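You operate a simulated robot arm through the tools that you are given. There is no shell and no other tool. Be economical: measure what you need, move in short steps, check, and stop when the job is done.

Carry out the task below with a simulated two-armed robot. There is one attempt and no reset: what you move stays moved.

JOB
Put one of the green mangos from the top of the drop side in the tool tote. Take the yellow beaker and put it on the counter shelf. Take the lemon half and put it on the counter shelf. Take the table brush and leave it on the clear patch of the box bench. Take the medium cup and put it on top of the purple capped half. Put the yellow capped half on the top of the side table. Any order will do. Set down upright: yellow beaker, medium cup, yellow capped half.

Only the result counts: the job must be done as asked and must still hold three seconds after the hand-in. Knocking over, shifting, dropping, spilling or breaking anything else fails it.

ROBOT AND FRAMES
Two 6-joint arms with two-finger parallel grippers on one trunk, on a base that drives. Base frame: it is fixed to the floor where the robot stands at the start and does not move with it; the origin is under the middle of the robot, x ahead of it, y to its left, z up. Lengths are in m, angles in rad, forces in N, time in s.
The left shoulder is at the start at [0.06, 0.187, 1.022], the right one opposite. With the tool pointing down near the work surface each hand reaches from about 0.22 to 0.62 m from the robot's upright axis, wherever it stands, measured 20 degrees to its own side. Places, roughly: clear patch of the box bench [2, 4.7, 0.8]; counter shelf [3.4, 0, 0.3]; green mango (11x8x7 cm) [0.6, 0, 0.7]; green mango (12x8x7 cm) [0.7, -0.1, 0.7]; lemon half (7x7x3 cm) [3.2, 0.2, 0.8]; medium cup [3.25, 0, 0.75]; purple capped half (8x8x9 cm) [6.6, -0.1, 0.8]; table brush (17x6x9 cm) [3.4, 0.1, 0.8]; tool tote (33x18x8 cm) [1, 4, 0.8]; top of the side table [6.4, 2.2, 0.8]; yellow beaker (9x9x10 cm) [3.3, 0.3, 0.8]; yellow capped half (8x8x9 cm) [6.7, -0.1, 0.8]. Payload 1.57 kg a hand.
Tool frame (each hand has its own): the origin (TCP) lies between the finger pads and is the grasp point; the fingertips stand 0.03 m ahead of it; z points along the fingers, y is the line along which they close. Largest opening 0.11 m; finger width 0.024, thickness 0.012; the body of the gripper, 0.048 by 0.112 m, starts 0.078 m behind the TCP.
Orientation is that of the tool frame in the base frame, as a unit quaternion [x, y, z, w]. With the fingers straight down and closing along the base's y, the tool's x points along the base's -x, its y along +y and its z along -z.

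CONTROLS
- The arms move only by the tool servo_tool. It takes "left_commands", "right_commands" or both (then of equal length, played together; a hand with none holds still); each is a list of rows, each a list of 3 entries, a list of its own where there are three numbers: the shift along the tool's x, y, z in m, then the turn, a rotation vector about the tool's x, y, z in degrees, then the finger opening in m, from 0 to 0.11. In form: [[[tx, ty, tz], [rx, ry, rz], fingers], ...]. A call has 1 to 8 rows; each row shifts and turns the commanded pose from where the row before left it, along the tool's axes as they then stand. Rows are played at 5 a second. More than 0.05 m and 0.15 rad between two rows, or a gripper value outside its range, and nothing of the call is played. Where a pose cannot be reached the arm comes as near as it can. A force on the tool above 40 N (or 10 N above the force at the start of the call, whichever is more), or a blocked arm, ends the call early, and 0.2 s more pass. Each finger travels about 0.153 m/s and halts on what it meets, pressing with about 31 N; the grip force reading is that of the motor and also rises with nothing between the fingers. The clock runs only during rows and for 0.2 s after the last one: add rows that do not move to give the fingers time. The reply holds the time, the measured pose of the TCP, the force on the tool along the base axes, the opening and the grip force, in the units named above and with some noise, with the torque about the TCP (base axes, N m) and any sound that the robot's microphone picked up.
- Cameras (640 x 400 px; columns grow to the right, rows downward): "scene" is now at [0.0143, -0.0099, 1.5579]; the picture's right is [-0.14, -0.99, 0.00], its down [-0.79, 0.11, -0.60] and it looks along [0.59, -0.08, -0.80] (base axes); focal length 282 px, centre (320, 200). "left" rides on the left gripper at [0.07, -0.016, -0.141] in its tool frame; the picture's right is [0.23, 0.97, 0.00], its down [-0.86, 0.20, -0.48] and it looks along [-0.47, 0.11, 0.88] (tool axes); focal length 222 px, centre (320, 200). "right" rides on the right gripper at [0.07, 0.016, -0.141] in its tool frame; the picture's right is [-0.23, 0.97, 0.00], its down [-0.86, -0.20, -0.48] and it looks along [-0.47, -0.11, 0.88] (tool axes); focal length 222 px, centre (320, 200). There is no depth. A picture from a camera that has moved, and an enlarged one, comes with that camera's place and axes in the base frame and with its lens.
- capture(camera): a new picture of that camera. The clock stands still meanwhile.
- lift_body(by): slides the trunk up (or, below 0, down) by that many m; the arms and the scene camera ride with it, the base frame stays. It gives what a move gives, with no picture.
- steer(legs): drives the robot by 1 to 6 legs, each [ahead, left, turn to the left] in m, m and rad, along the robot's own axes; the way and the turn of a leg run together, so that a leg with both is an arc; at most 1.5 m and 3.142 rad a leg. The arms and the cameras ride along, it lands a little off, and it stops where it bumps. It gives what a move gives.
- turn_head(pan, tilt): turns the head with the scene camera to pan (to the left, within 1.501 rad either way) and tilt (down, from -0.506 to 1.204), counted from straight ahead of the robot. It gives what a move gives.
- zoom(camera, box): a new picture of the part [left, top, right, bottom] of that camera's present view, enlarged. The clock stands still meanwhile.
- close_job(): hands the job in; it is judged then, once.

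Go step by step. Nothing tells you exact positions but the pictures and the camera data: compare them with the known pose of the tool, close in by small moves and look again before you grip or let go. The budget is 186 turns and 174 pictures, counting those below and the enlarged ones. Unless the task says otherwise, let go and move clear before handing in.

The tools are called after "Emit:" as name(argument=value, ...) on one line, values as JSON. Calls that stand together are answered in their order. servo_tool: Moves the arms, as the interface text tells. Its arguments: {"type":"object","properties":{"left_commands":{"type":"array"},"right_commands":{"type":"array"}},"required":[]} The other tools are called the same way: lift_body (by) slides the trunk up or down; steer (legs) drives the base; turn_head (pan, tilt) turns the head that bears the scene camera; capture (camera) takes a picture; zoom (camera, box) takes an enlarged picture of a part of a camera's view; close_job () hands the job in.

At the start:

```text
time: 0.0
left_position: [0.4867, 0.0957, 1.0352]
left_tool_rot: [0.0, 1.0, 0.0, -0.001]
left_contact_force: [0.3, 0.3, 0.6]
left_ft_torque: [0.0, -0.01, -0.02]
left_gripper_width: 0.1104
left_finger_force: 0.1
right_position: [0.3939, -0.2698, 1.0011]
right_tool_rot: [0.0, 1.0, 0.0, 0.001]
right_contact_force: [0.5, 0.0, 0.2]
right_ft_torque: [0.02, 0.01, 0.0]
right_gripper_width: 0.1097
right_finger_force: 0.0
trunk travel left (down, up): [-0.65, 0.34]
robot x, y, heading: [-0.0009, -0.0004, -0.001]
head pan, tilt: [-0.141, 0.927]
```

scene: 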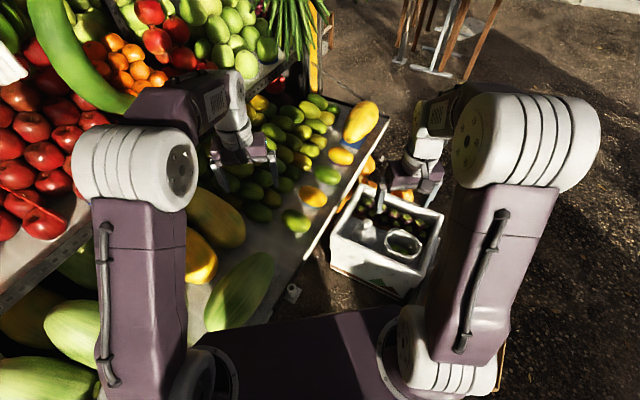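
right: 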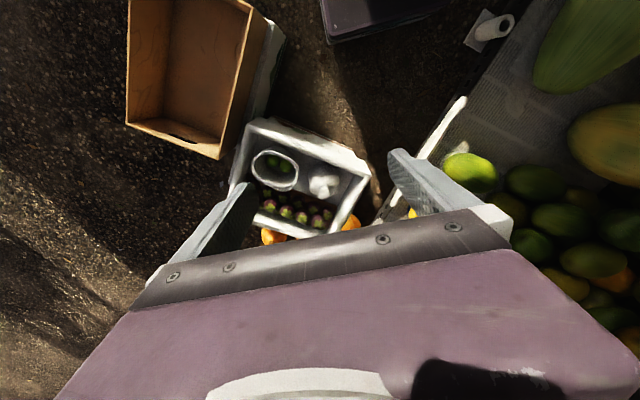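
left: 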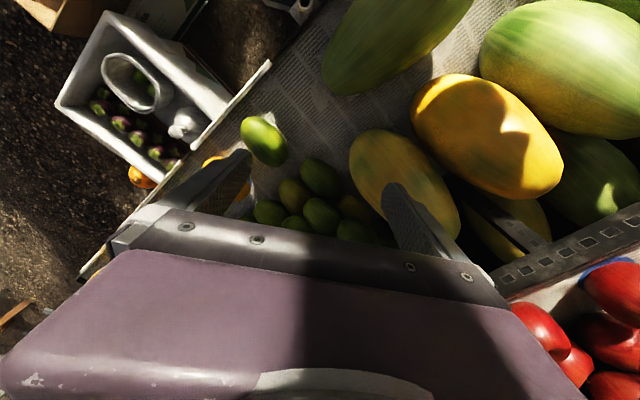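

I see a fruit stall ahead, with the lone green mango near pixel (297,220). I'll enlarge that region first.

Emit:
zoom(camera="scene", box=[220, 120, 400, 260])

Emit:
zoom(camera="left", box=[180, 80, 420, 260])

```text
2.86 times, centred on (310, 190) of scene
camera zoom: at [0.0143, -0.0099, 1.5579], right [-0.14, -0.99, 0.0], down [-0.79, 0.11, -0.6], along [0.59, -0.08, -0.8], focal length 804 px, centre (349, 229)
```

zoom: 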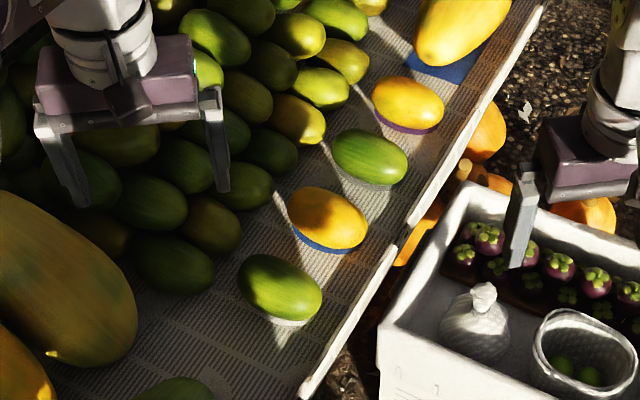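

```text
2.22 times, centred on (300, 170) of left
camera zoom: at [0.4182, 0.0795, 1.1775], right [-0.23, 0.97, 0.0], down [0.86, 0.2, 0.48], along [0.47, 0.11, -0.88], focal length 494 px, centre (364, 267)
```

zoom: 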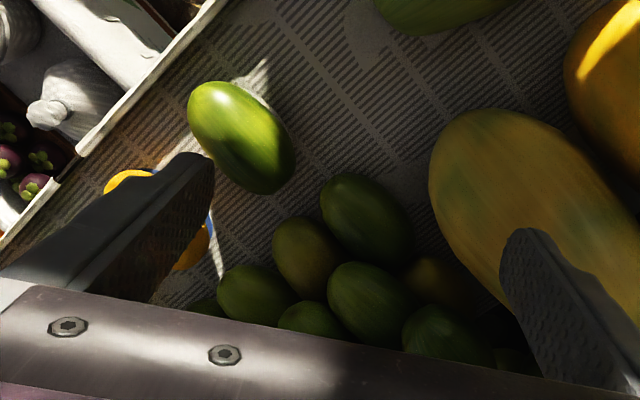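

The nearest lone green mango triangulates to about [0.543, 0.003, 0.75], with its long axis about 53° from x. I'll bring the left hand over it and turn it to close across the mango.

Emit:
servo_tool(left_commands=[[[-0.0187, -0.031, 0.03], [0, 0, 0], 0.11], [[-0.0187, -0.031, 0.03], [0, 0, 0], 0.11], [[-0.0187, -0.031, 0.03], [0, 0, -8], 0.11], [[0, 0, 0], [0, 0, -8], 0.11], [[0, 0, 0], [0, 0, -8], 0.11], [[0, 0, 0], [0, 0, -8], 0.11], [[0, 0, 0], [0, 0, -8], 0.11], [[0, 0, 0], [0, 0, -8], 0.11]])

Emit:
servo_tool(left_commands=[[[0, 0, 0.03], [0, 0, -5], 0.11], [[0, 0, 0], [0, 0, 0], 0.11]])

Emit:
capture(camera="left")

Emit:
zoom(camera="scene", box=[220, 120, 400, 260])

```text
time: 1.8
left_position: [0.5426, 0.0034, 0.9454]
left_tool_rot: [-0.408, 0.913, 0.0, 0.0]
left_contact_force: [0.4, 0.6, -0.2]
left_ft_torque: [0.0, 0.02, 0.01]
left_gripper_width: 0.1098
left_finger_force: 0.0
right_position: [0.3934, -0.2701, 1.0015]
right_tool_rot: [0.0, 1.0, 0.001, 0.0]
right_contact_force: [0.3, 0.1, 0.2]
right_ft_torque: [0.05, 0.03, -0.01]
right_gripper_width: 0.1098
right_finger_force: 0.0
trunk travel left (down, up): [-0.65, 0.34]
robot x, y, heading: [0.0006, -0.0012, 0.001]
head pan, tilt: [-0.141, 0.927]
```

```text
time: 2.4
left_position: [0.5431, 0.0019, 0.9162]
left_tool_rot: [-0.447, 0.894, 0.0, 0.0]
left_contact_force: [-0.3, -0.2, -0.2]
left_ft_torque: [-0.01, -0.02, 0.01]
left_gripper_width: 0.1099
left_finger_force: 0.0
right_position: [0.3934, -0.2704, 1.001]
right_tool_rot: [0.0, 1.0, -0.001, 0.0]
right_contact_force: [-0.4, -0.2, 0.3]
right_ft_torque: [-0.01, 0.01, 0.01]
right_gripper_width: 0.1102
right_finger_force: 0.0
trunk travel left (down, up): [-0.65, 0.34]
robot x, y, heading: [0.0025, -0.003, -0.005]
head pan, tilt: [-0.141, 0.927]
```

```text
168 pictures are left
camera left: at [0.5143, -0.0629, 1.0579], right [-0.91, 0.4, 0.0], down [0.35, 0.8, 0.48], along [0.19, 0.44, -0.88], focal length 222 px, centre (320, 200)
```

left: 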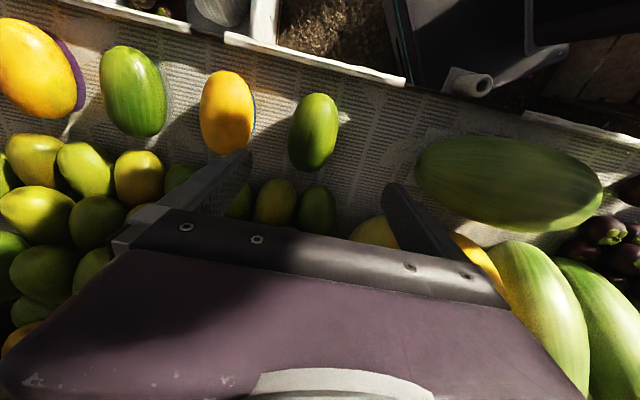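

```text
2.86 times, centred on (310, 190) of scene
camera zoom: at [0.014, -0.01, 1.5579], right [-0.14, -0.99, 0.0], down [-0.79, 0.11, -0.6], along [0.59, -0.08, -0.8], focal length 804 px, centre (349, 229)
```

zoom: 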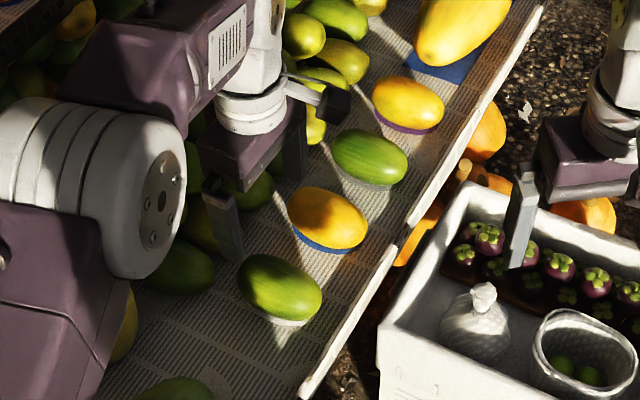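

The hand is over the mango and aligned with it. I'll descend most of the way and check.

Emit:
servo_tool(left_commands=[[[0, 0, 0.04], [0, 0, 0], 0.11], [[0, 0, 0.04], [0, 0, 0], 0.11], [[0, 0, 0.04], [0, 0, 0], 0.11], [[0, 0, 0.0], [0, 0, 0], 0.11]])

Emit:
capture(camera="left")

Emit:
zoom(camera="scene", box=[220, 120, 400, 260])

```text
time: 3.4
left_position: [0.5437, 0.0008, 0.7927]
left_tool_rot: [-0.446, 0.895, 0.0, 0.0]
left_contact_force: [0.2, 1.0, -0.2]
left_ft_torque: [-0.01, 0.0, -0.03]
left_gripper_width: 0.1102
left_finger_force: 0.0
right_position: [0.3942, -0.2705, 1.0012]
right_tool_rot: [0.0, 1.0, 0.0, 0.0]
right_contact_force: [-0.9, 0.2, -0.4]
right_ft_torque: [-0.01, -0.02, 0.0]
right_gripper_width: 0.1098
right_finger_force: 0.1
trunk travel left (down, up): [-0.65, 0.34]
robot x, y, heading: [0.004, -0.0021, 0.001]
head pan, tilt: [-0.141, 0.927]
```

```text
166 pictures are left
camera left: at [0.5158, -0.0638, 0.9363], right [-0.91, 0.4, 0.0], down [0.36, 0.8, 0.48], along [0.19, 0.44, -0.88], focal length 222 px, centre (320, 200)
```

left: 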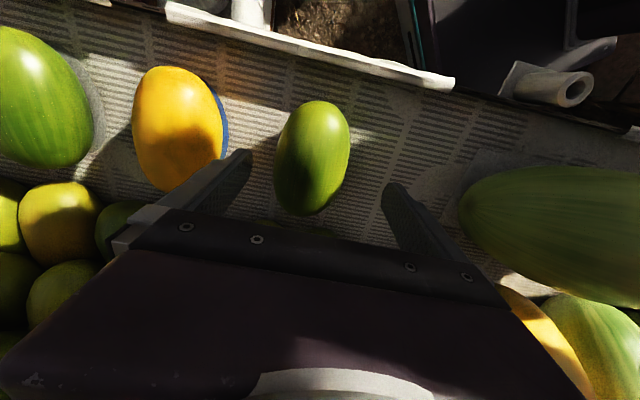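

```text
2.86 times, centred on (310, 190) of scene
camera zoom: at [0.0139, -0.01, 1.5579], right [-0.14, -0.99, 0.0], down [-0.79, 0.11, -0.6], along [0.59, -0.08, -0.8], focal length 804 px, centre (349, 229)
```

zoom: 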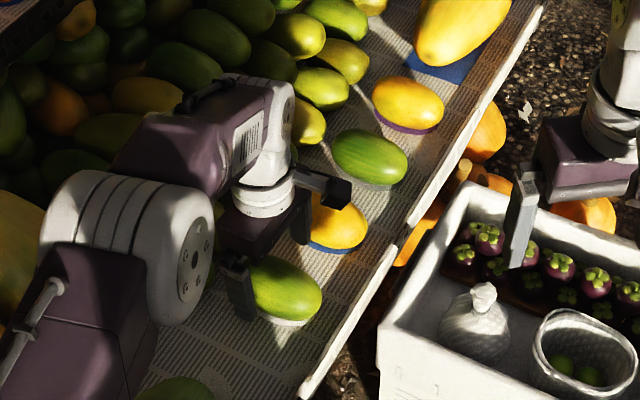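

The mango sits centred within a few millimetres. I'll make a small correction, descend to about 0.742 and close.

Emit:
servo_tool(left_commands=[[[0.005, -0.004, 0.025], [0, 0, 0], 0.11], [[0, 0, 0.024], [0, 0, 0], 0.11], [[0, 0, 0.0], [0, 0, 0], 0.11]])

Emit:
capture(camera="left")

```text
time: 4.2
left_position: [0.5451, -0.0038, 0.7471]
left_tool_rot: [-0.446, 0.895, 0.0, -0.001]
left_contact_force: [-0.1, -0.6, 0.7]
left_ft_torque: [0.04, 0.01, -0.02]
left_gripper_width: 0.1102
left_finger_force: 0.1
right_position: [0.3937, -0.2703, 1.0004]
right_tool_rot: [0.0, 1.0, 0.0, 0.0]
right_contact_force: [-0.7, -0.5, 0.3]
right_ft_torque: [0.01, -0.01, -0.01]
right_gripper_width: 0.1102
right_finger_force: 0.0
trunk travel left (down, up): [-0.65, 0.34]
robot x, y, heading: [-0.001, 0.0007, 0.002]
head pan, tilt: [-0.141, 0.927]
```

```text
164 pictures are left
camera left: at [0.517, -0.0697, 0.8888], right [-0.91, 0.4, 0.0], down [0.36, 0.8, 0.48], along [0.19, 0.44, -0.88], focal length 222 px, centre (320, 200)
```

left: 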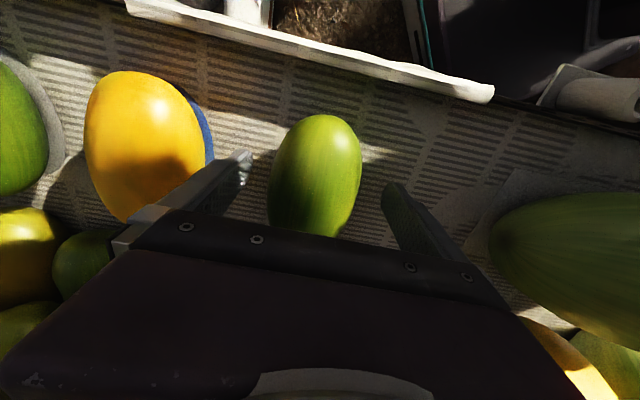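

Combining the views puts the mango centre nearer z≈0.72, so I'll go 2 cm lower and then close.

Emit:
servo_tool(left_commands=[[[0.002, -0.001, 0.01], [0, 0, 0], 0.11], [[0, 0, 0.012], [0, 0, 0], 0.11], [[0, 0, 0.0], [0, 0, 0], 0.11]])

Emit:
capture(camera="left")

Emit:
zoom(camera="scene", box=[220, 120, 400, 260])

```text
time: 5.1
left_position: [0.5411, -0.0054, 0.7297]
left_tool_rot: [-0.447, 0.895, -0.002, 0.003]
left_contact_force: [-7.0, 2.1, 20.2]
left_ft_torque: [0.65, 1.32, 0.04]
left_gripper_width: 0.1101
left_finger_force: 0.1
right_position: [0.3934, -0.2704, 1.0003]
right_tool_rot: [-0.001, 1.0, 0.0, 0.001]
right_contact_force: [-0.2, 0.1, -0.3]
right_ft_torque: [-0.01, -0.02, -0.02]
right_gripper_width: 0.1098
right_finger_force: 0.1
trunk travel left (down, up): [-0.65, 0.34]
robot x, y, heading: [0.0057, 0.0022, -0.005]
head pan, tilt: [-0.141, 0.927]
stopped in row 3 (left hand): the force on the tool passed its limit at 42 N (the readings are from after the stop); the commanded pose is now the measured one
```

```text
163 pictures are left
camera left: at [0.5137, -0.071, 0.8722], right [-0.91, 0.41, -0.01], down [0.35, 0.8, 0.48], along [0.2, 0.44, -0.88], focal length 222 px, centre (320, 200)
```

left: 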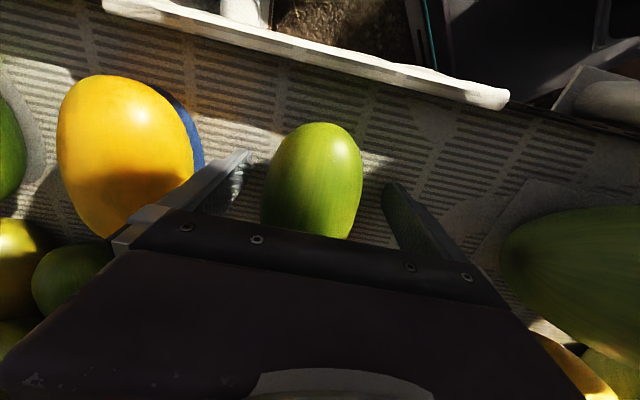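

```text
2.86 times, centred on (310, 190) of scene
camera zoom: at [0.0111, -0.0101, 1.5579], right [-0.14, -0.99, 0.0], down [-0.79, 0.11, -0.6], along [0.6, -0.08, -0.8], focal length 804 px, centre (349, 229)
```

zoom: 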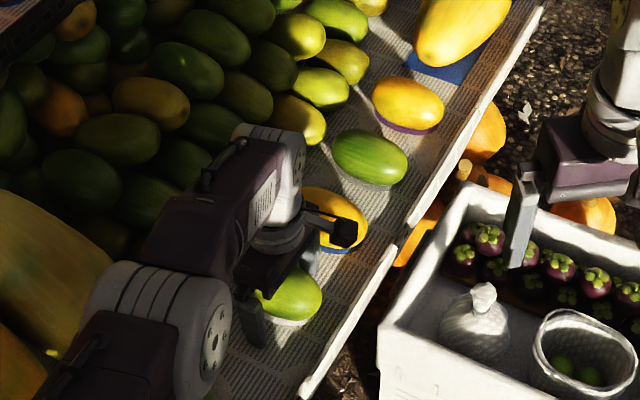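

The fingertips touched the board at about z 0.70, so I'll back off a few millimetres and close on the mango.

Emit:
servo_tool(left_commands=[[[0, 0, -0.007], [0, 0, 0], 0.11], [[0, 0, 0], [0, 0, 0], 0.09], [[0, 0, 0], [0, 0, 0], 0.07], [[0, 0, 0], [0, 0, 0], 0.06], [[0, 0, 0], [0, 0, 0], 0.06]])

Emit:
capture(camera="left")

```text
time: 6.3
left_position: [0.5428, -0.0048, 0.7343]
left_tool_rot: [-0.446, 0.895, -0.002, 0.002]
left_contact_force: [-1.7, -0.4, 2.2]
left_ft_torque: [-0.01, -0.03, -0.01]
left_gripper_width: 0.069
left_finger_force: 20.1
right_position: [0.394, -0.2706, 0.9999]
right_tool_rot: [0.0, 1.0, -0.001, 0.0]
right_contact_force: [0.8, 0.2, -0.8]
right_ft_torque: [-0.05, 0.0, -0.04]
right_gripper_width: 0.11
right_finger_force: 0.1
trunk travel left (down, up): [-0.65, 0.34]
robot x, y, heading: [0.0042, -0.0011, -0.001]
head pan, tilt: [-0.141, 0.927]
```

```text
161 pictures are left
camera left: at [0.5145, -0.0707, 0.8767], right [-0.91, 0.41, -0.01], down [0.35, 0.8, 0.48], along [0.2, 0.44, -0.88], focal length 222 px, centre (320, 200)
```

left: 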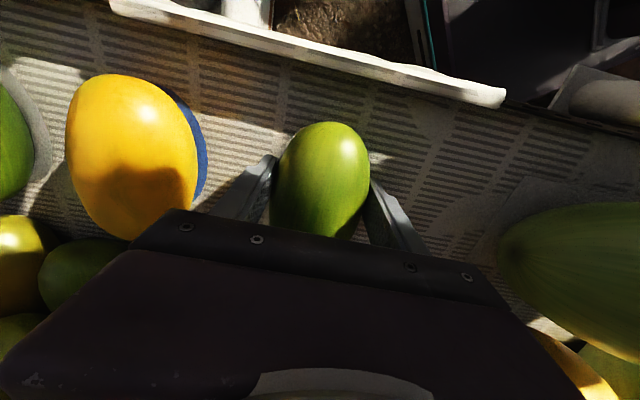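

The fingers hold the mango at 0.069 m. I'll lift it slowly and check.

Emit:
servo_tool(left_commands=[[[0, 0, 0], [0, 0, 0], 0.045], [[0, 0, -0.02], [0, 0, 0], 0.045], [[0, 0, -0.03], [0, 0, 0], 0.045], [[0, 0, -0.04], [0, 0, 0], 0.045], [[0, 0, -0.04], [0, 0, 0], 0.045], [[0, 0, -0.04], [0, 0, 0], 0.045], [[0, 0, -0.04], [0, 0, 0], 0.045], [[0, 0, -0.04], [0, 0, 0], 0.045]])

Emit:
capture(camera="scene")

Emit:
capture(camera="left")

```text
time: 8.1
left_position: [0.5408, -0.0051, 0.9886]
left_tool_rot: [-0.446, 0.895, -0.003, 0.002]
left_contact_force: [0.3, -0.6, 0.5]
left_ft_torque: [-0.01, 0.01, -0.01]
left_gripper_width: 0.0452
left_finger_force: 0.1
right_position: [0.3934, -0.2705, 1.0016]
right_tool_rot: [0.0, 1.0, 0.0, 0.0]
right_contact_force: [-0.7, 0.0, 0.5]
right_ft_torque: [0.0, -0.05, -0.03]
right_gripper_width: 0.1101
right_finger_force: 0.0
trunk travel left (down, up): [-0.65, 0.34]
robot x, y, heading: [-0.0004, 0.0043, 0.001]
head pan, tilt: [-0.141, 0.927]
```

```text
160 pictures are left
camera scene: at [0.0138, -0.0099, 1.5578], right [-0.14, -0.99, 0.0], down [-0.79, 0.11, -0.6], along [0.59, -0.08, -0.8], focal length 282 px, centre (320, 200)
```

scene: 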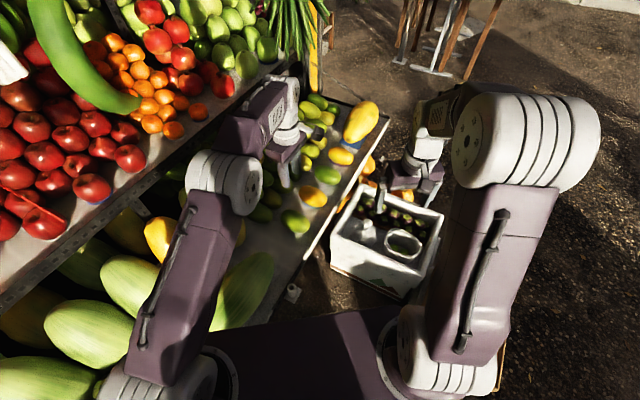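

```text
159 pictures are left
camera left: at [0.5129, -0.0703, 1.1295], right [-0.91, 0.41, -0.01], down [0.35, 0.8, 0.48], along [0.2, 0.44, -0.88], focal length 222 px, centre (320, 200)
```

left: 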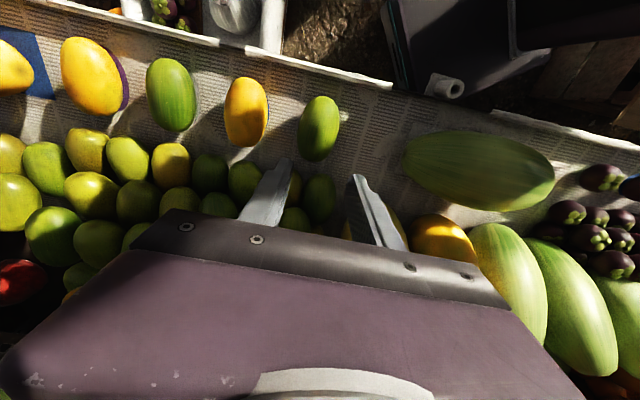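

The mango slipped out and is still in its place, standing as before. I'll reopen, recentre by about 8 mm along the long axis and come down again for a firmer grip.

Emit:
servo_tool(left_commands=[[[-0.008, -0.0025, 0], [0, 0, 0], 0.11], [[0, 0, 0.04], [0, 0, 0], 0.11], [[0, 0, 0.04], [0, 0, 0], 0.11], [[0, 0, 0.04], [0, 0, 0], 0.11], [[0, 0, 0.04], [0, 0, 0], 0.11], [[0, 0, 0.04], [0, 0, 0], 0.11], [[0, 0, 0], [0, 0, 0], 0.11], [[0, 0, 0], [0, 0, 0], 0.11]])

Emit:
capture(camera="left")

Emit:
zoom(camera="scene", box=[250, 170, 340, 240])

```text
time: 9.9
left_position: [0.551, -0.0018, 0.785]
left_tool_rot: [-0.446, 0.895, -0.002, 0.002]
left_contact_force: [0.1, 0.2, 0.7]
left_ft_torque: [0.03, 0.01, 0.02]
left_gripper_width: 0.1102
left_finger_force: 0.0
right_position: [0.3945, -0.2701, 1.0014]
right_tool_rot: [0.0, 1.0, 0.0, 0.0]
right_contact_force: [-0.2, 0.3, -0.6]
right_ft_torque: [-0.01, 0.03, -0.01]
right_gripper_width: 0.11
right_finger_force: 0.0
trunk travel left (down, up): [-0.65, 0.34]
robot x, y, heading: [0.0009, -0.0021, 0.001]
head pan, tilt: [-0.141, 0.927]
```

```text
158 pictures are left
camera left: at [0.5219, -0.0654, 0.9272], right [-0.91, 0.41, -0.01], down [0.35, 0.8, 0.48], along [0.2, 0.44, -0.88], focal length 222 px, centre (320, 200)
```

left: 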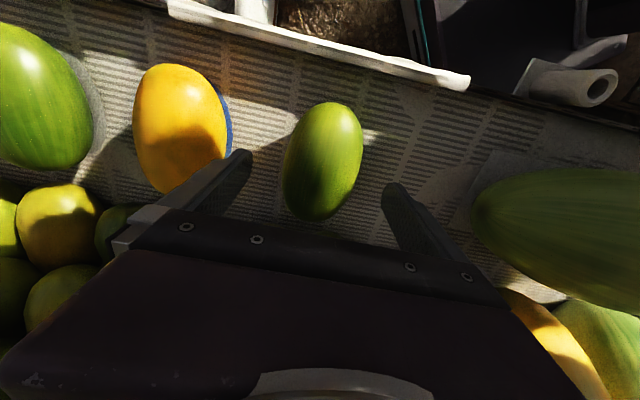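

```text
5.71 times, centred on (295, 205) of scene
camera zoom: at [0.0146, -0.0099, 1.5578], right [-0.14, -0.99, 0.0], down [-0.79, 0.11, -0.6], along [0.59, -0.08, -0.8], focal length 1609 px, centre (463, 171)
```

zoom: 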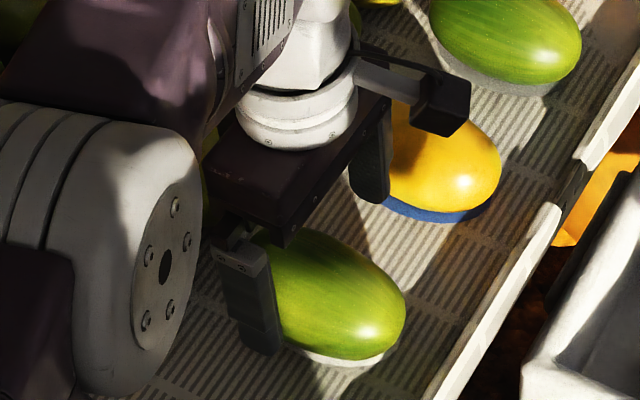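

The mango lies between the fingers. I'll go down to about 0.733, close fully and wait before lifting.

Emit:
servo_tool(left_commands=[[[0.002, 0.001, 0.025], [0, 0, 0], 0.11], [[0, 0, 0.026], [0, 0, 0], 0.11], [[0, 0, 0], [0, 0, 0], 0.08], [[0, 0, 0], [0, 0, 0], 0.05], [[0, 0, 0], [0, 0, 0], 0.03], [[0, 0, 0], [0, 0, 0], 0.03], [[0, 0, 0], [0, 0, 0], 0.03]])

Emit:
zoom(camera="scene", box=[250, 170, 340, 240])

Emit:
capture(camera="left")

```text
time: 11.5
left_position: [0.549, -0.0015, 0.7336]
left_tool_rot: [-0.446, 0.895, -0.001, 0.002]
left_contact_force: [-0.2, -1.0, -0.7]
left_ft_torque: [-0.04, 0.03, 0.02]
left_gripper_width: 0.0696
left_finger_force: 20.0
right_position: [0.3939, -0.2704, 1.0005]
right_tool_rot: [0.0, 1.0, -0.001, 0.0]
right_contact_force: [0.1, -0.1, 0.2]
right_ft_torque: [0.01, -0.02, 0.0]
right_gripper_width: 0.1099
right_finger_force: 0.0
trunk travel left (down, up): [-0.65, 0.34]
robot x, y, heading: [0.0035, 0.0005, -0.003]
head pan, tilt: [-0.141, 0.927]
```

```text
5.71 times, centred on (295, 205) of scene
camera zoom: at [0.0144, -0.01, 1.5578], right [-0.14, -0.99, 0.0], down [-0.79, 0.11, -0.6], along [0.59, -0.08, -0.8], focal length 1609 px, centre (463, 171)
```

zoom: 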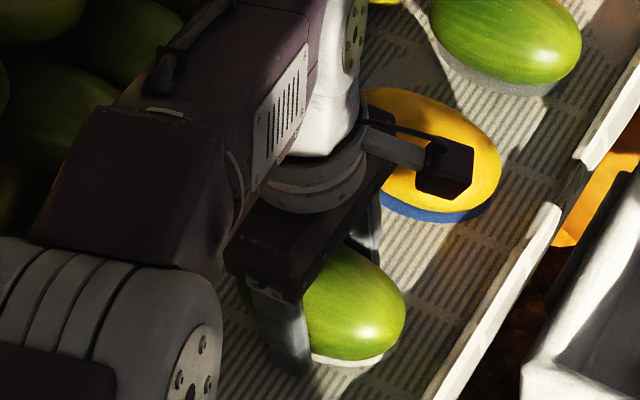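

```text
155 pictures are left
camera left: at [0.5191, -0.067, 0.8764], right [-0.91, 0.41, -0.01], down [0.35, 0.8, 0.48], along [0.2, 0.44, -0.88], focal length 222 px, centre (320, 200)
```

left: 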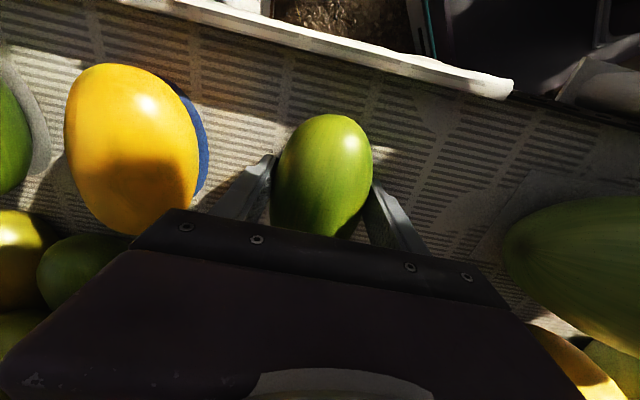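

Gripped again at 0.0696 m. I'll lift by small steps and watch the width.

Emit:
servo_tool(left_commands=[[[0, 0, 0], [0, 0, 0], 0.0], [[0, 0, 0], [0, 0, 0], 0.0], [[0, 0, -0.005], [0, 0, 0], 0.0], [[0, 0, -0.005], [0, 0, 0], 0.0], [[0, 0, -0.005], [0, 0, 0], 0.0]])

Emit:
zoom(camera="scene", box=[250, 170, 340, 240])

```text
time: 12.7
left_position: [0.5487, -0.0007, 0.7494]
left_tool_rot: [-0.446, 0.895, -0.002, 0.002]
left_contact_force: [-0.4, 0.4, -2.7]
left_ft_torque: [-0.01, 0.02, 0.0]
left_gripper_width: 0.0693
left_finger_force: 20.3
right_position: [0.3946, -0.2706, 1.0008]
right_tool_rot: [0.001, 1.0, 0.0, -0.001]
right_contact_force: [-0.1, -1.0, 0.5]
right_ft_torque: [-0.01, -0.02, 0.03]
right_gripper_width: 0.1099
right_finger_force: 0.0
trunk travel left (down, up): [-0.65, 0.34]
robot x, y, heading: [0.0011, -0.0057, 0.004]
head pan, tilt: [-0.141, 0.927]
```

```text
5.71 times, centred on (295, 205) of scene
camera zoom: at [0.0148, -0.0098, 1.5578], right [-0.14, -0.99, 0.0], down [-0.79, 0.11, -0.6], along [0.59, -0.08, -0.8], focal length 1609 px, centre (463, 171)
```

zoom: 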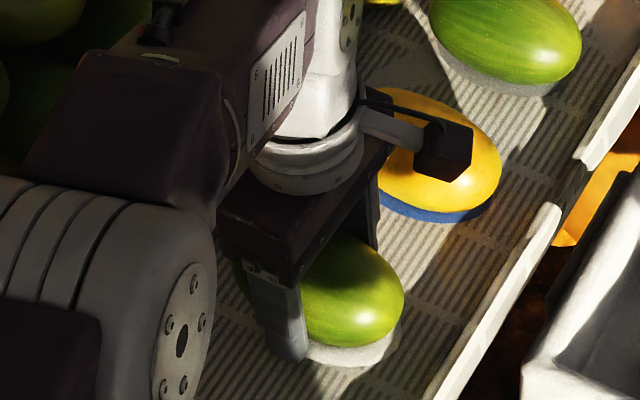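

It is now lifting clear of its stand. I'll continue up gently.

Emit:
servo_tool(left_commands=[[[0, 0, -0.01], [0, 0, 0], 0.0], [[0, 0, -0.015], [0, 0, 0], 0.0], [[0, 0, -0.02], [0, 0, 0], 0.0], [[0, 0, -0.02], [0, 0, 0], 0.0], [[0, 0, -0.02], [0, 0, 0], 0.0], [[0, 0, -0.02], [0, 0, 0], 0.0], [[0, 0, -0.02], [0, 0, 0], 0.0], [[0, 0, -0.01], [0, 0, 0], 0.0]])

Emit:
servo_tool(left_commands=[[[0, 0, -0.01], [0, 0, 0], 0.0], [[0, 0, -0.015], [0, 0, 0], 0.0], [[0, 0, -0.02], [0, 0, 0], 0.0], [[0, 0, -0.02], [0, 0, 0], 0.0], [[0, 0, -0.02], [0, 0, 0], 0.0], [[0, 0, -0.02], [0, 0, 0], 0.0], [[0, 0, -0.02], [0, 0, 0], 0.0], [[0, 0, -0.01], [0, 0, 0], 0.0]])

Emit:
capture(camera="left")

Emit:
turn_head(pan=1.2, tilt=0.2)

Emit:
capture(camera="scene")

Emit:
turn_head(pan=0.0, tilt=0.2)

Emit:
capture(camera="scene")

Emit:
turn_head(pan=-1.2, tilt=0.3)

Emit:
capture(camera="scene")

```text
time: 14.5
left_position: [0.5463, -0.0012, 0.8837]
left_tool_rot: [-0.446, 0.895, -0.002, 0.003]
left_contact_force: [0.3, -0.9, -2.5]
left_ft_torque: [-0.02, 0.03, 0.02]
left_gripper_width: 0.0694
left_finger_force: 19.8
right_position: [0.3938, -0.2692, 1.0019]
right_tool_rot: [0.0, 1.0, 0.001, -0.001]
right_contact_force: [-1.0, 0.7, -0.5]
right_ft_torque: [0.03, 0.01, -0.03]
right_gripper_width: 0.1101
right_finger_force: 0.1
trunk travel left (down, up): [-0.65, 0.34]
robot x, y, heading: [0.0001, 0.0008, 0.002]
head pan, tilt: [-0.141, 0.927]
```

```text
time: 16.3
left_position: [0.5474, -0.0002, 1.0193]
left_tool_rot: [-0.446, 0.895, -0.002, 0.002]
left_contact_force: [-0.1, 0.5, -2.5]
left_ft_torque: [-0.03, 0.02, 0.01]
left_gripper_width: 0.0694
left_finger_force: 19.4
right_position: [0.3936, -0.271, 0.9995]
right_tool_rot: [0.0, 1.0, 0.0, 0.0]
right_contact_force: [-0.8, -0.4, 0.6]
right_ft_torque: [-0.01, -0.01, -0.02]
right_gripper_width: 0.11
right_finger_force: 0.0
trunk travel left (down, up): [-0.65, 0.34]
robot x, y, heading: [-0.0002, -0.0016, -0.004]
head pan, tilt: [-0.141, 0.927]
```

```text
153 pictures are left
camera left: at [0.5184, -0.0659, 1.1615], right [-0.91, 0.41, -0.01], down [0.35, 0.8, 0.48], along [0.2, 0.44, -0.88], focal length 222 px, centre (320, 200)
```

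left: 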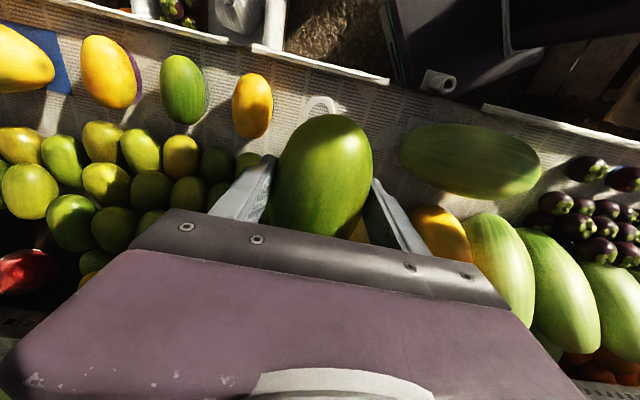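

```text
time: 17.8
left_position: [0.5471, 0.0001, 1.019]
left_tool_rot: [-0.446, 0.895, -0.002, 0.002]
left_contact_force: [0.1, 1.0, -1.9]
left_ft_torque: [-0.02, 0.01, 0.02]
left_gripper_width: 0.0696
left_finger_force: 19.8
right_position: [0.3949, -0.2705, 1.0005]
right_tool_rot: [0.001, 1.0, 0.0, -0.001]
right_contact_force: [0.1, -1.3, -0.6]
right_ft_torque: [-0.01, 0.0, -0.01]
right_gripper_width: 0.11
right_finger_force: 0.1
trunk travel left (down, up): [-0.65, 0.34]
robot x, y, heading: [-0.0041, -0.0016, 0.001]
head pan, tilt: [1.201, 0.201]
```

```text
152 pictures are left
camera scene: at [-0.0247, 0.0874, 1.6214], right [0.93, -0.36, 0.0], down [-0.07, -0.19, -0.98], along [0.35, 0.91, -0.2], focal length 282 px, centre (320, 200)
```

scene: 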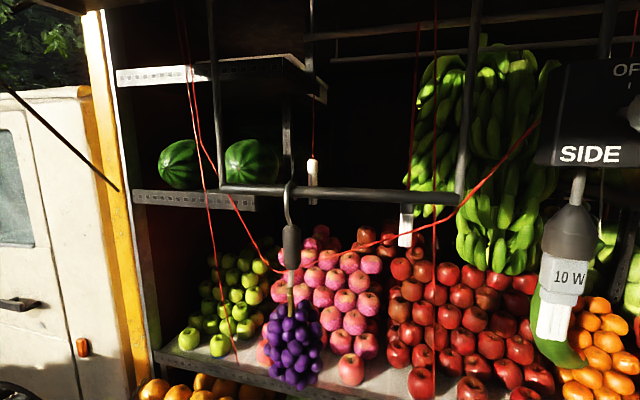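

```text
time: 19.2
left_position: [0.5464, -0.0001, 1.0199]
left_tool_rot: [-0.445, 0.895, -0.002, 0.002]
left_contact_force: [1.3, 0.2, -2.9]
left_ft_torque: [-0.03, 0.0, 0.0]
left_gripper_width: 0.0693
left_finger_force: 20.1
right_position: [0.3936, -0.2705, 1.0013]
right_tool_rot: [0.0, 1.0, 0.0, 0.0]
right_contact_force: [-0.7, 1.5, 0.0]
right_ft_torque: [0.02, -0.03, 0.01]
right_gripper_width: 0.1103
right_finger_force: 0.0
trunk travel left (down, up): [-0.65, 0.34]
robot x, y, heading: [0.0017, -0.0016, 0.002]
head pan, tilt: [0.0, 0.201]
```

```text
151 pictures are left
camera scene: at [0.0347, 0.0007, 1.6214], right [0.0, -1.0, 0.0], down [-0.2, 0.0, -0.98], along [0.98, 0.0, -0.2], focal length 282 px, centre (320, 200)
```

scene: 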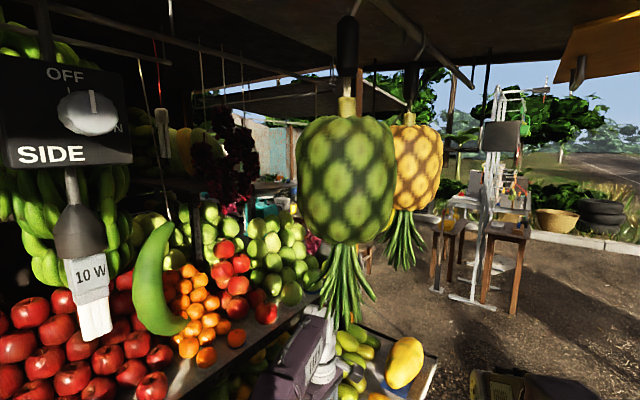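

```text
time: 20.6
left_position: [0.5457, -0.0, 1.0193]
left_tool_rot: [-0.446, 0.895, -0.002, 0.002]
left_contact_force: [-0.4, -0.3, -2.4]
left_ft_torque: [-0.01, 0.0, 0.0]
left_gripper_width: 0.0693
left_finger_force: 19.7
right_position: [0.3936, -0.2704, 0.9999]
right_tool_rot: [0.0, 1.0, 0.0, 0.0]
right_contact_force: [0.0, 0.0, -1.1]
right_ft_torque: [-0.01, 0.01, 0.01]
right_gripper_width: 0.11
right_finger_force: 0.1
trunk travel left (down, up): [-0.65, 0.34]
robot x, y, heading: [-0.0005, 0.0008, -0.0]
head pan, tilt: [-1.201, 0.3]
```

```text
150 pictures are left
camera scene: at [-0.0246, -0.0864, 1.6121], right [-0.93, -0.36, 0.0], down [-0.11, 0.28, -0.96], along [0.35, -0.89, -0.3], focal length 282 px, centre (320, 200)
```

scene: 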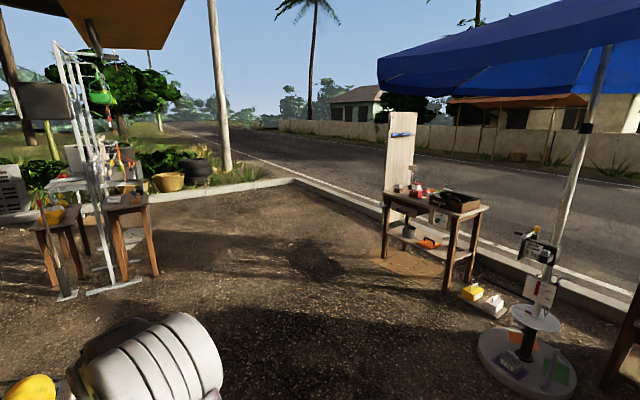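

The mango is held firmly. Before driving I need to know what surrounds the robot, so I'll look around more.

Emit:
turn_head(pan=-1.5, tilt=0.8)

Emit:
capture(camera="scene")

Emit:
turn_head(pan=-0.6, tilt=0.5)

Emit:
capture(camera="scene")

Emit:
turn_head(pan=1.5, tilt=0.7)

Emit:
capture(camera="scene")

```text
time: 21.6
left_position: [0.5463, -0.0001, 1.0195]
left_tool_rot: [-0.446, 0.895, -0.002, 0.002]
left_contact_force: [-0.4, -0.5, -2.4]
left_ft_torque: [0.02, 0.02, 0.0]
left_gripper_width: 0.0695
left_finger_force: 20.1
right_position: [0.3946, -0.2691, 1.0008]
right_tool_rot: [0.0, 1.0, 0.0, 0.0]
right_contact_force: [-0.5, -0.2, -0.1]
right_ft_torque: [-0.03, -0.02, 0.02]
right_gripper_width: 0.1099
right_finger_force: 0.0
trunk travel left (down, up): [-0.65, 0.34]
robot x, y, heading: [0.0018, -0.0001, -0.002]
head pan, tilt: [-1.499, 0.799]
```

```text
149 pictures are left
camera scene: at [-0.0526, -0.0799, 1.5678], right [-1.0, -0.07, 0.0], down [-0.05, 0.71, -0.7], along [0.05, -0.7, -0.72], focal length 282 px, centre (320, 200)
```

scene: 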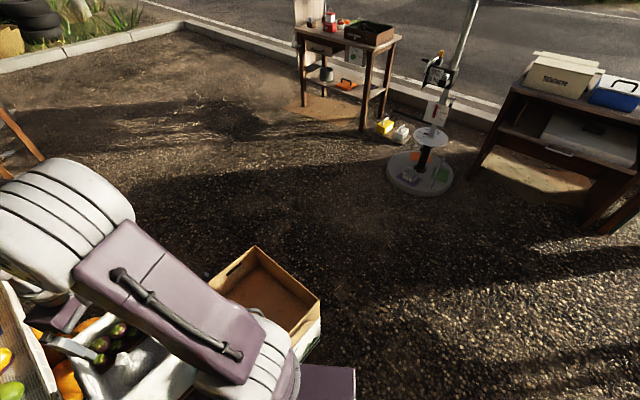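

```text
time: 22.8
left_position: [0.5459, 0.0005, 1.019]
left_tool_rot: [-0.446, 0.895, -0.002, 0.001]
left_contact_force: [0.1, 0.7, -3.2]
left_ft_torque: [-0.02, -0.03, 0.0]
left_gripper_width: 0.0695
left_finger_force: 20.2
right_position: [0.3946, -0.2714, 1.0006]
right_tool_rot: [0.0, 1.0, 0.001, 0.0]
right_contact_force: [0.4, 0.2, -0.2]
right_ft_torque: [0.01, 0.02, 0.01]
right_gripper_width: 0.1099
right_finger_force: 0.0
trunk travel left (down, up): [-0.65, 0.34]
robot x, y, heading: [-0.0023, 0.0028, 0.001]
head pan, tilt: [-0.6, 0.499]
```

```text
148 pictures are left
camera scene: at [0.0166, -0.0509, 1.5937], right [-0.57, -0.82, 0.0], down [-0.4, 0.27, -0.88], along [0.72, -0.5, -0.48], focal length 282 px, centre (320, 200)
```

scene: 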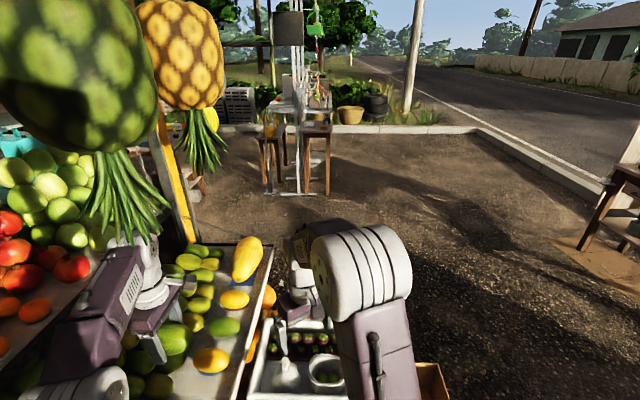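

```text
time: 24.8
left_position: [0.5474, -0.0004, 1.0193]
left_tool_rot: [-0.446, 0.895, -0.002, 0.002]
left_contact_force: [-0.2, -0.5, -2.5]
left_ft_torque: [-0.03, 0.01, -0.01]
left_gripper_width: 0.0687
left_finger_force: 19.8
right_position: [0.3936, -0.2705, 1.0011]
right_tool_rot: [0.0, 1.0, 0.0, -0.001]
right_contact_force: [-0.3, -0.1, -0.3]
right_ft_torque: [0.03, 0.03, -0.03]
right_gripper_width: 0.1098
right_finger_force: 0.1
trunk travel left (down, up): [-0.65, 0.34]
robot x, y, heading: [-0.0023, 0.0, 0.005]
head pan, tilt: [1.499, 0.7]
```

```text
147 pictures are left
camera scene: at [-0.0524, 0.0853, 1.576], right [1.0, -0.07, 0.0], down [-0.05, -0.64, -0.77], along [0.05, 0.76, -0.64], focal length 282 px, centre (320, 200)
```

scene: 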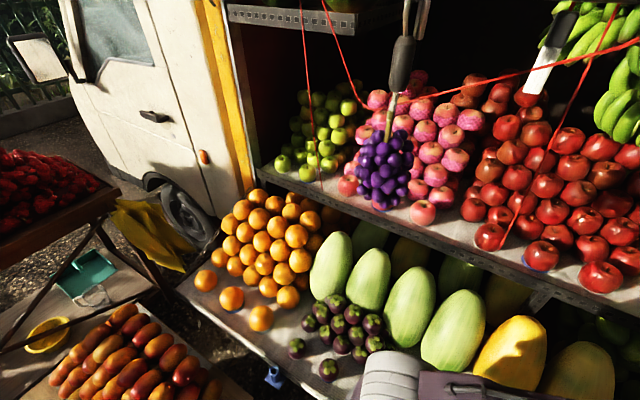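

The truck stall is to my left, a tray of fruit is back-left, a cardboard box is to my right near (0.3, -0.75), and a pineapple hangs over the arms. I'll turn slightly to see behind me before backing out.

Emit:
steer(legs=[[0, 0, -0.3]])

Emit:
turn_head(pan=-1.5, tilt=0.6)

Emit:
capture(camera="scene")

Emit:
turn_head(pan=-1.5, tilt=1.2)

Emit:
capture(camera="scene")

Emit:
turn_head(pan=1.5, tilt=1.1)

Emit:
capture(camera="scene")

```text
time: 26.1
left_position: [0.5213, -0.1614, 1.0192]
left_tool_rot: [-0.308, 0.951, -0.003, 0.001]
left_contact_force: [0.2, -0.1, -2.5]
left_ft_torque: [-0.01, -0.03, 0.0]
left_gripper_width: 0.0692
left_finger_force: 20.0
right_position: [0.2972, -0.375, 1.0005]
right_tool_rot: [0.149, 0.989, 0.0, 0.0]
right_contact_force: [-0.5, 0.5, -0.3]
right_ft_torque: [0.0, 0.02, 0.01]
right_gripper_width: 0.1101
right_finger_force: 0.1
trunk travel left (down, up): [-0.65, 0.34]
robot x, y, heading: [-0.0041, 0.0008, -0.301]
head pan, tilt: [1.499, 0.7]
```

```text
time: 28.7
left_position: [0.5221, -0.1616, 1.0193]
left_tool_rot: [-0.308, 0.951, -0.002, 0.002]
left_contact_force: [-0.7, 0.0, -3.2]
left_ft_torque: [-0.01, 0.03, 0.0]
left_gripper_width: 0.0691
left_finger_force: 19.9
right_position: [0.296, -0.3741, 1.0012]
right_tool_rot: [0.15, 0.989, 0.0, 0.0]
right_contact_force: [-0.3, -0.7, -0.7]
right_ft_torque: [0.02, 0.03, 0.01]
right_gripper_width: 0.1098
right_finger_force: 0.0
trunk travel left (down, up): [-0.65, 0.34]
robot x, y, heading: [-0.0052, 0.0009, -0.299]
head pan, tilt: [-1.499, 0.6]
```

```text
146 pictures are left
camera scene: at [-0.0758, -0.068, 1.5846], right [-0.97, 0.23, 0.0], down [0.13, 0.55, -0.83], along [-0.19, -0.8, -0.56], focal length 282 px, centre (320, 200)
```

scene: 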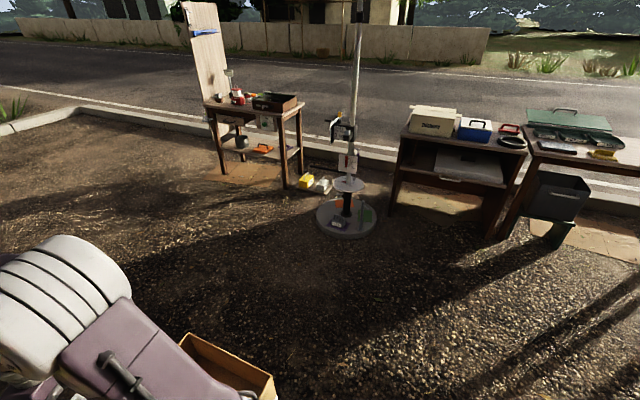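

```text
time: 29.7
left_position: [0.5221, -0.1611, 1.019]
left_tool_rot: [-0.307, 0.952, -0.003, 0.001]
left_contact_force: [0.5, -0.3, -3.0]
left_ft_torque: [0.0, -0.02, 0.03]
left_gripper_width: 0.069
left_finger_force: 20.1
right_position: [0.2974, -0.3742, 1.0004]
right_tool_rot: [0.15, 0.989, 0.0, 0.0]
right_contact_force: [-1.5, 0.4, -0.3]
right_ft_torque: [0.02, 0.01, -0.02]
right_gripper_width: 0.1098
right_finger_force: 0.1
trunk travel left (down, up): [-0.65, 0.34]
robot x, y, heading: [0.0003, 0.0035, -0.301]
head pan, tilt: [-1.499, 1.201]
```

```text
145 pictures are left
camera scene: at [-0.0685, -0.0364, 1.5401], right [-0.97, 0.23, 0.0], down [0.21, 0.91, -0.36], along [-0.08, -0.35, -0.93], focal length 282 px, centre (320, 200)
```

scene: 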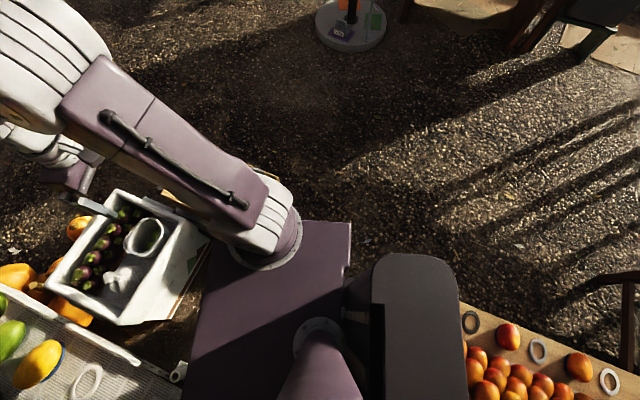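

```text
time: 32.3
left_position: [0.5224, -0.1618, 1.0191]
left_tool_rot: [-0.307, 0.952, -0.002, 0.001]
left_contact_force: [-0.2, 0.5, -3.2]
left_ft_torque: [-0.02, 0.01, -0.01]
left_gripper_width: 0.0692
left_finger_force: 19.3
right_position: [0.2975, -0.3741, 1.0011]
right_tool_rot: [0.149, 0.989, 0.001, 0.0]
right_contact_force: [-0.6, 0.2, -0.2]
right_ft_torque: [-0.03, 0.0, -0.02]
right_gripper_width: 0.1104
right_finger_force: 0.1
trunk travel left (down, up): [-0.65, 0.34]
robot x, y, heading: [-0.0022, 0.0006, -0.301]
head pan, tilt: [1.499, 1.1]
```

```text
144 pictures are left
camera scene: at [-0.0329, 0.077, 1.546], right [0.93, -0.36, 0.0], down [-0.32, -0.83, -0.45], along [0.16, 0.42, -0.89], focal length 282 px, centre (320, 200)
```

scene: 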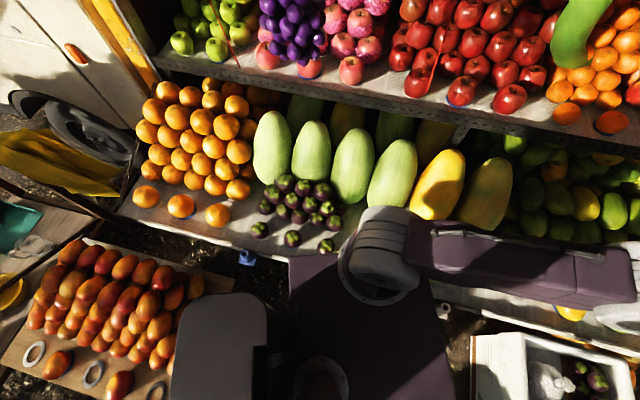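

I now see open ground to my back-right; a peach board's corner lies near (-0.55, 0.08) and a box near (0.2, -0.75). I'll slide back and right between them.

Emit:
steer(legs=[[-0.2, -0.375, 0], [0.064, -0.713, 0]])

Emit:
turn_head(pan=0.3, tilt=0.45)

Emit:
capture(camera="scene")

Emit:
turn_head(pan=1.4, tilt=0.45)

Emit:
capture(camera="scene")

```text
time: 38.4
left_position: [0.0813, -1.1439, 1.019]
left_tool_rot: [-0.311, 0.95, -0.002, 0.002]
left_contact_force: [0.6, 0.1, -2.7]
left_ft_torque: [0.01, -0.02, -0.01]
left_gripper_width: 0.069
left_finger_force: 19.8
right_position: [-0.144, -1.3578, 1.0001]
right_tool_rot: [0.147, 0.989, 0.0, 0.0]
right_contact_force: [1.0, 0.2, 0.4]
right_ft_torque: [0.05, 0.03, 0.01]
right_gripper_width: 0.1101
right_finger_force: 0.1
trunk travel left (down, up): [-0.65, 0.34]
robot x, y, heading: [-0.4425, -0.9834, -0.294]
head pan, tilt: [1.499, 1.1]
```

```text
time: 39.8
left_position: [0.081, -1.1435, 1.0191]
left_tool_rot: [-0.311, 0.95, -0.003, 0.002]
left_contact_force: [-0.3, 0.0, -3.0]
left_ft_torque: [-0.01, 0.01, -0.02]
left_gripper_width: 0.0691
left_finger_force: 20.0
right_position: [-0.1434, -1.3592, 1.001]
right_tool_rot: [0.147, 0.989, 0.0, 0.0]
right_contact_force: [-0.6, -0.2, 0.3]
right_ft_torque: [0.03, 0.0, 0.01]
right_gripper_width: 0.1102
right_finger_force: 0.1
trunk travel left (down, up): [-0.65, 0.34]
robot x, y, heading: [-0.4398, -0.9855, -0.294]
head pan, tilt: [0.3, 0.45]
```

```text
143 pictures are left
camera scene: at [-0.4068, -0.9673, 1.5981], right [0.01, -1.0, 0.0], down [-0.44, 0.0, -0.9], along [0.9, 0.01, -0.44], focal length 282 px, centre (320, 200)
```

scene: 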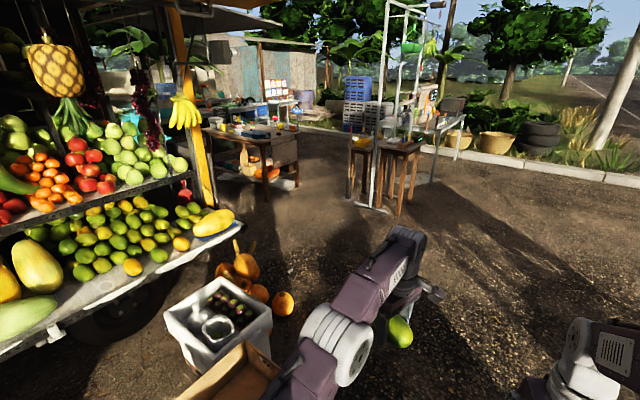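

```text
time: 41.1
left_position: [0.0805, -1.1445, 1.0194]
left_tool_rot: [-0.311, 0.95, -0.003, 0.002]
left_contact_force: [-0.7, -0.3, -2.5]
left_ft_torque: [-0.05, -0.02, 0.03]
left_gripper_width: 0.0694
left_finger_force: 20.2
right_position: [-0.1436, -1.359, 1.0016]
right_tool_rot: [0.146, 0.989, 0.0, 0.0]
right_contact_force: [-0.5, -0.1, 0.7]
right_ft_torque: [0.01, 0.01, 0.01]
right_gripper_width: 0.1101
right_finger_force: 0.0
trunk travel left (down, up): [-0.65, 0.34]
robot x, y, heading: [-0.442, -0.9856, -0.297]
head pan, tilt: [1.4, 0.45]
```

```text
142 pictures are left
camera scene: at [-0.4574, -0.8861, 1.5982], right [0.89, -0.45, 0.0], down [-0.2, -0.39, -0.9], along [0.4, 0.8, -0.44], focal length 282 px, centre (320, 200)
```

scene: 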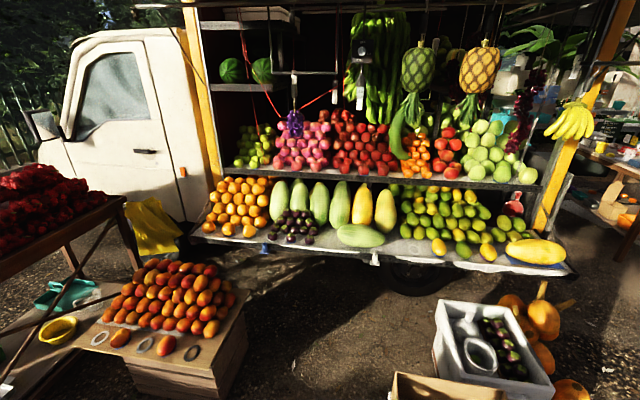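

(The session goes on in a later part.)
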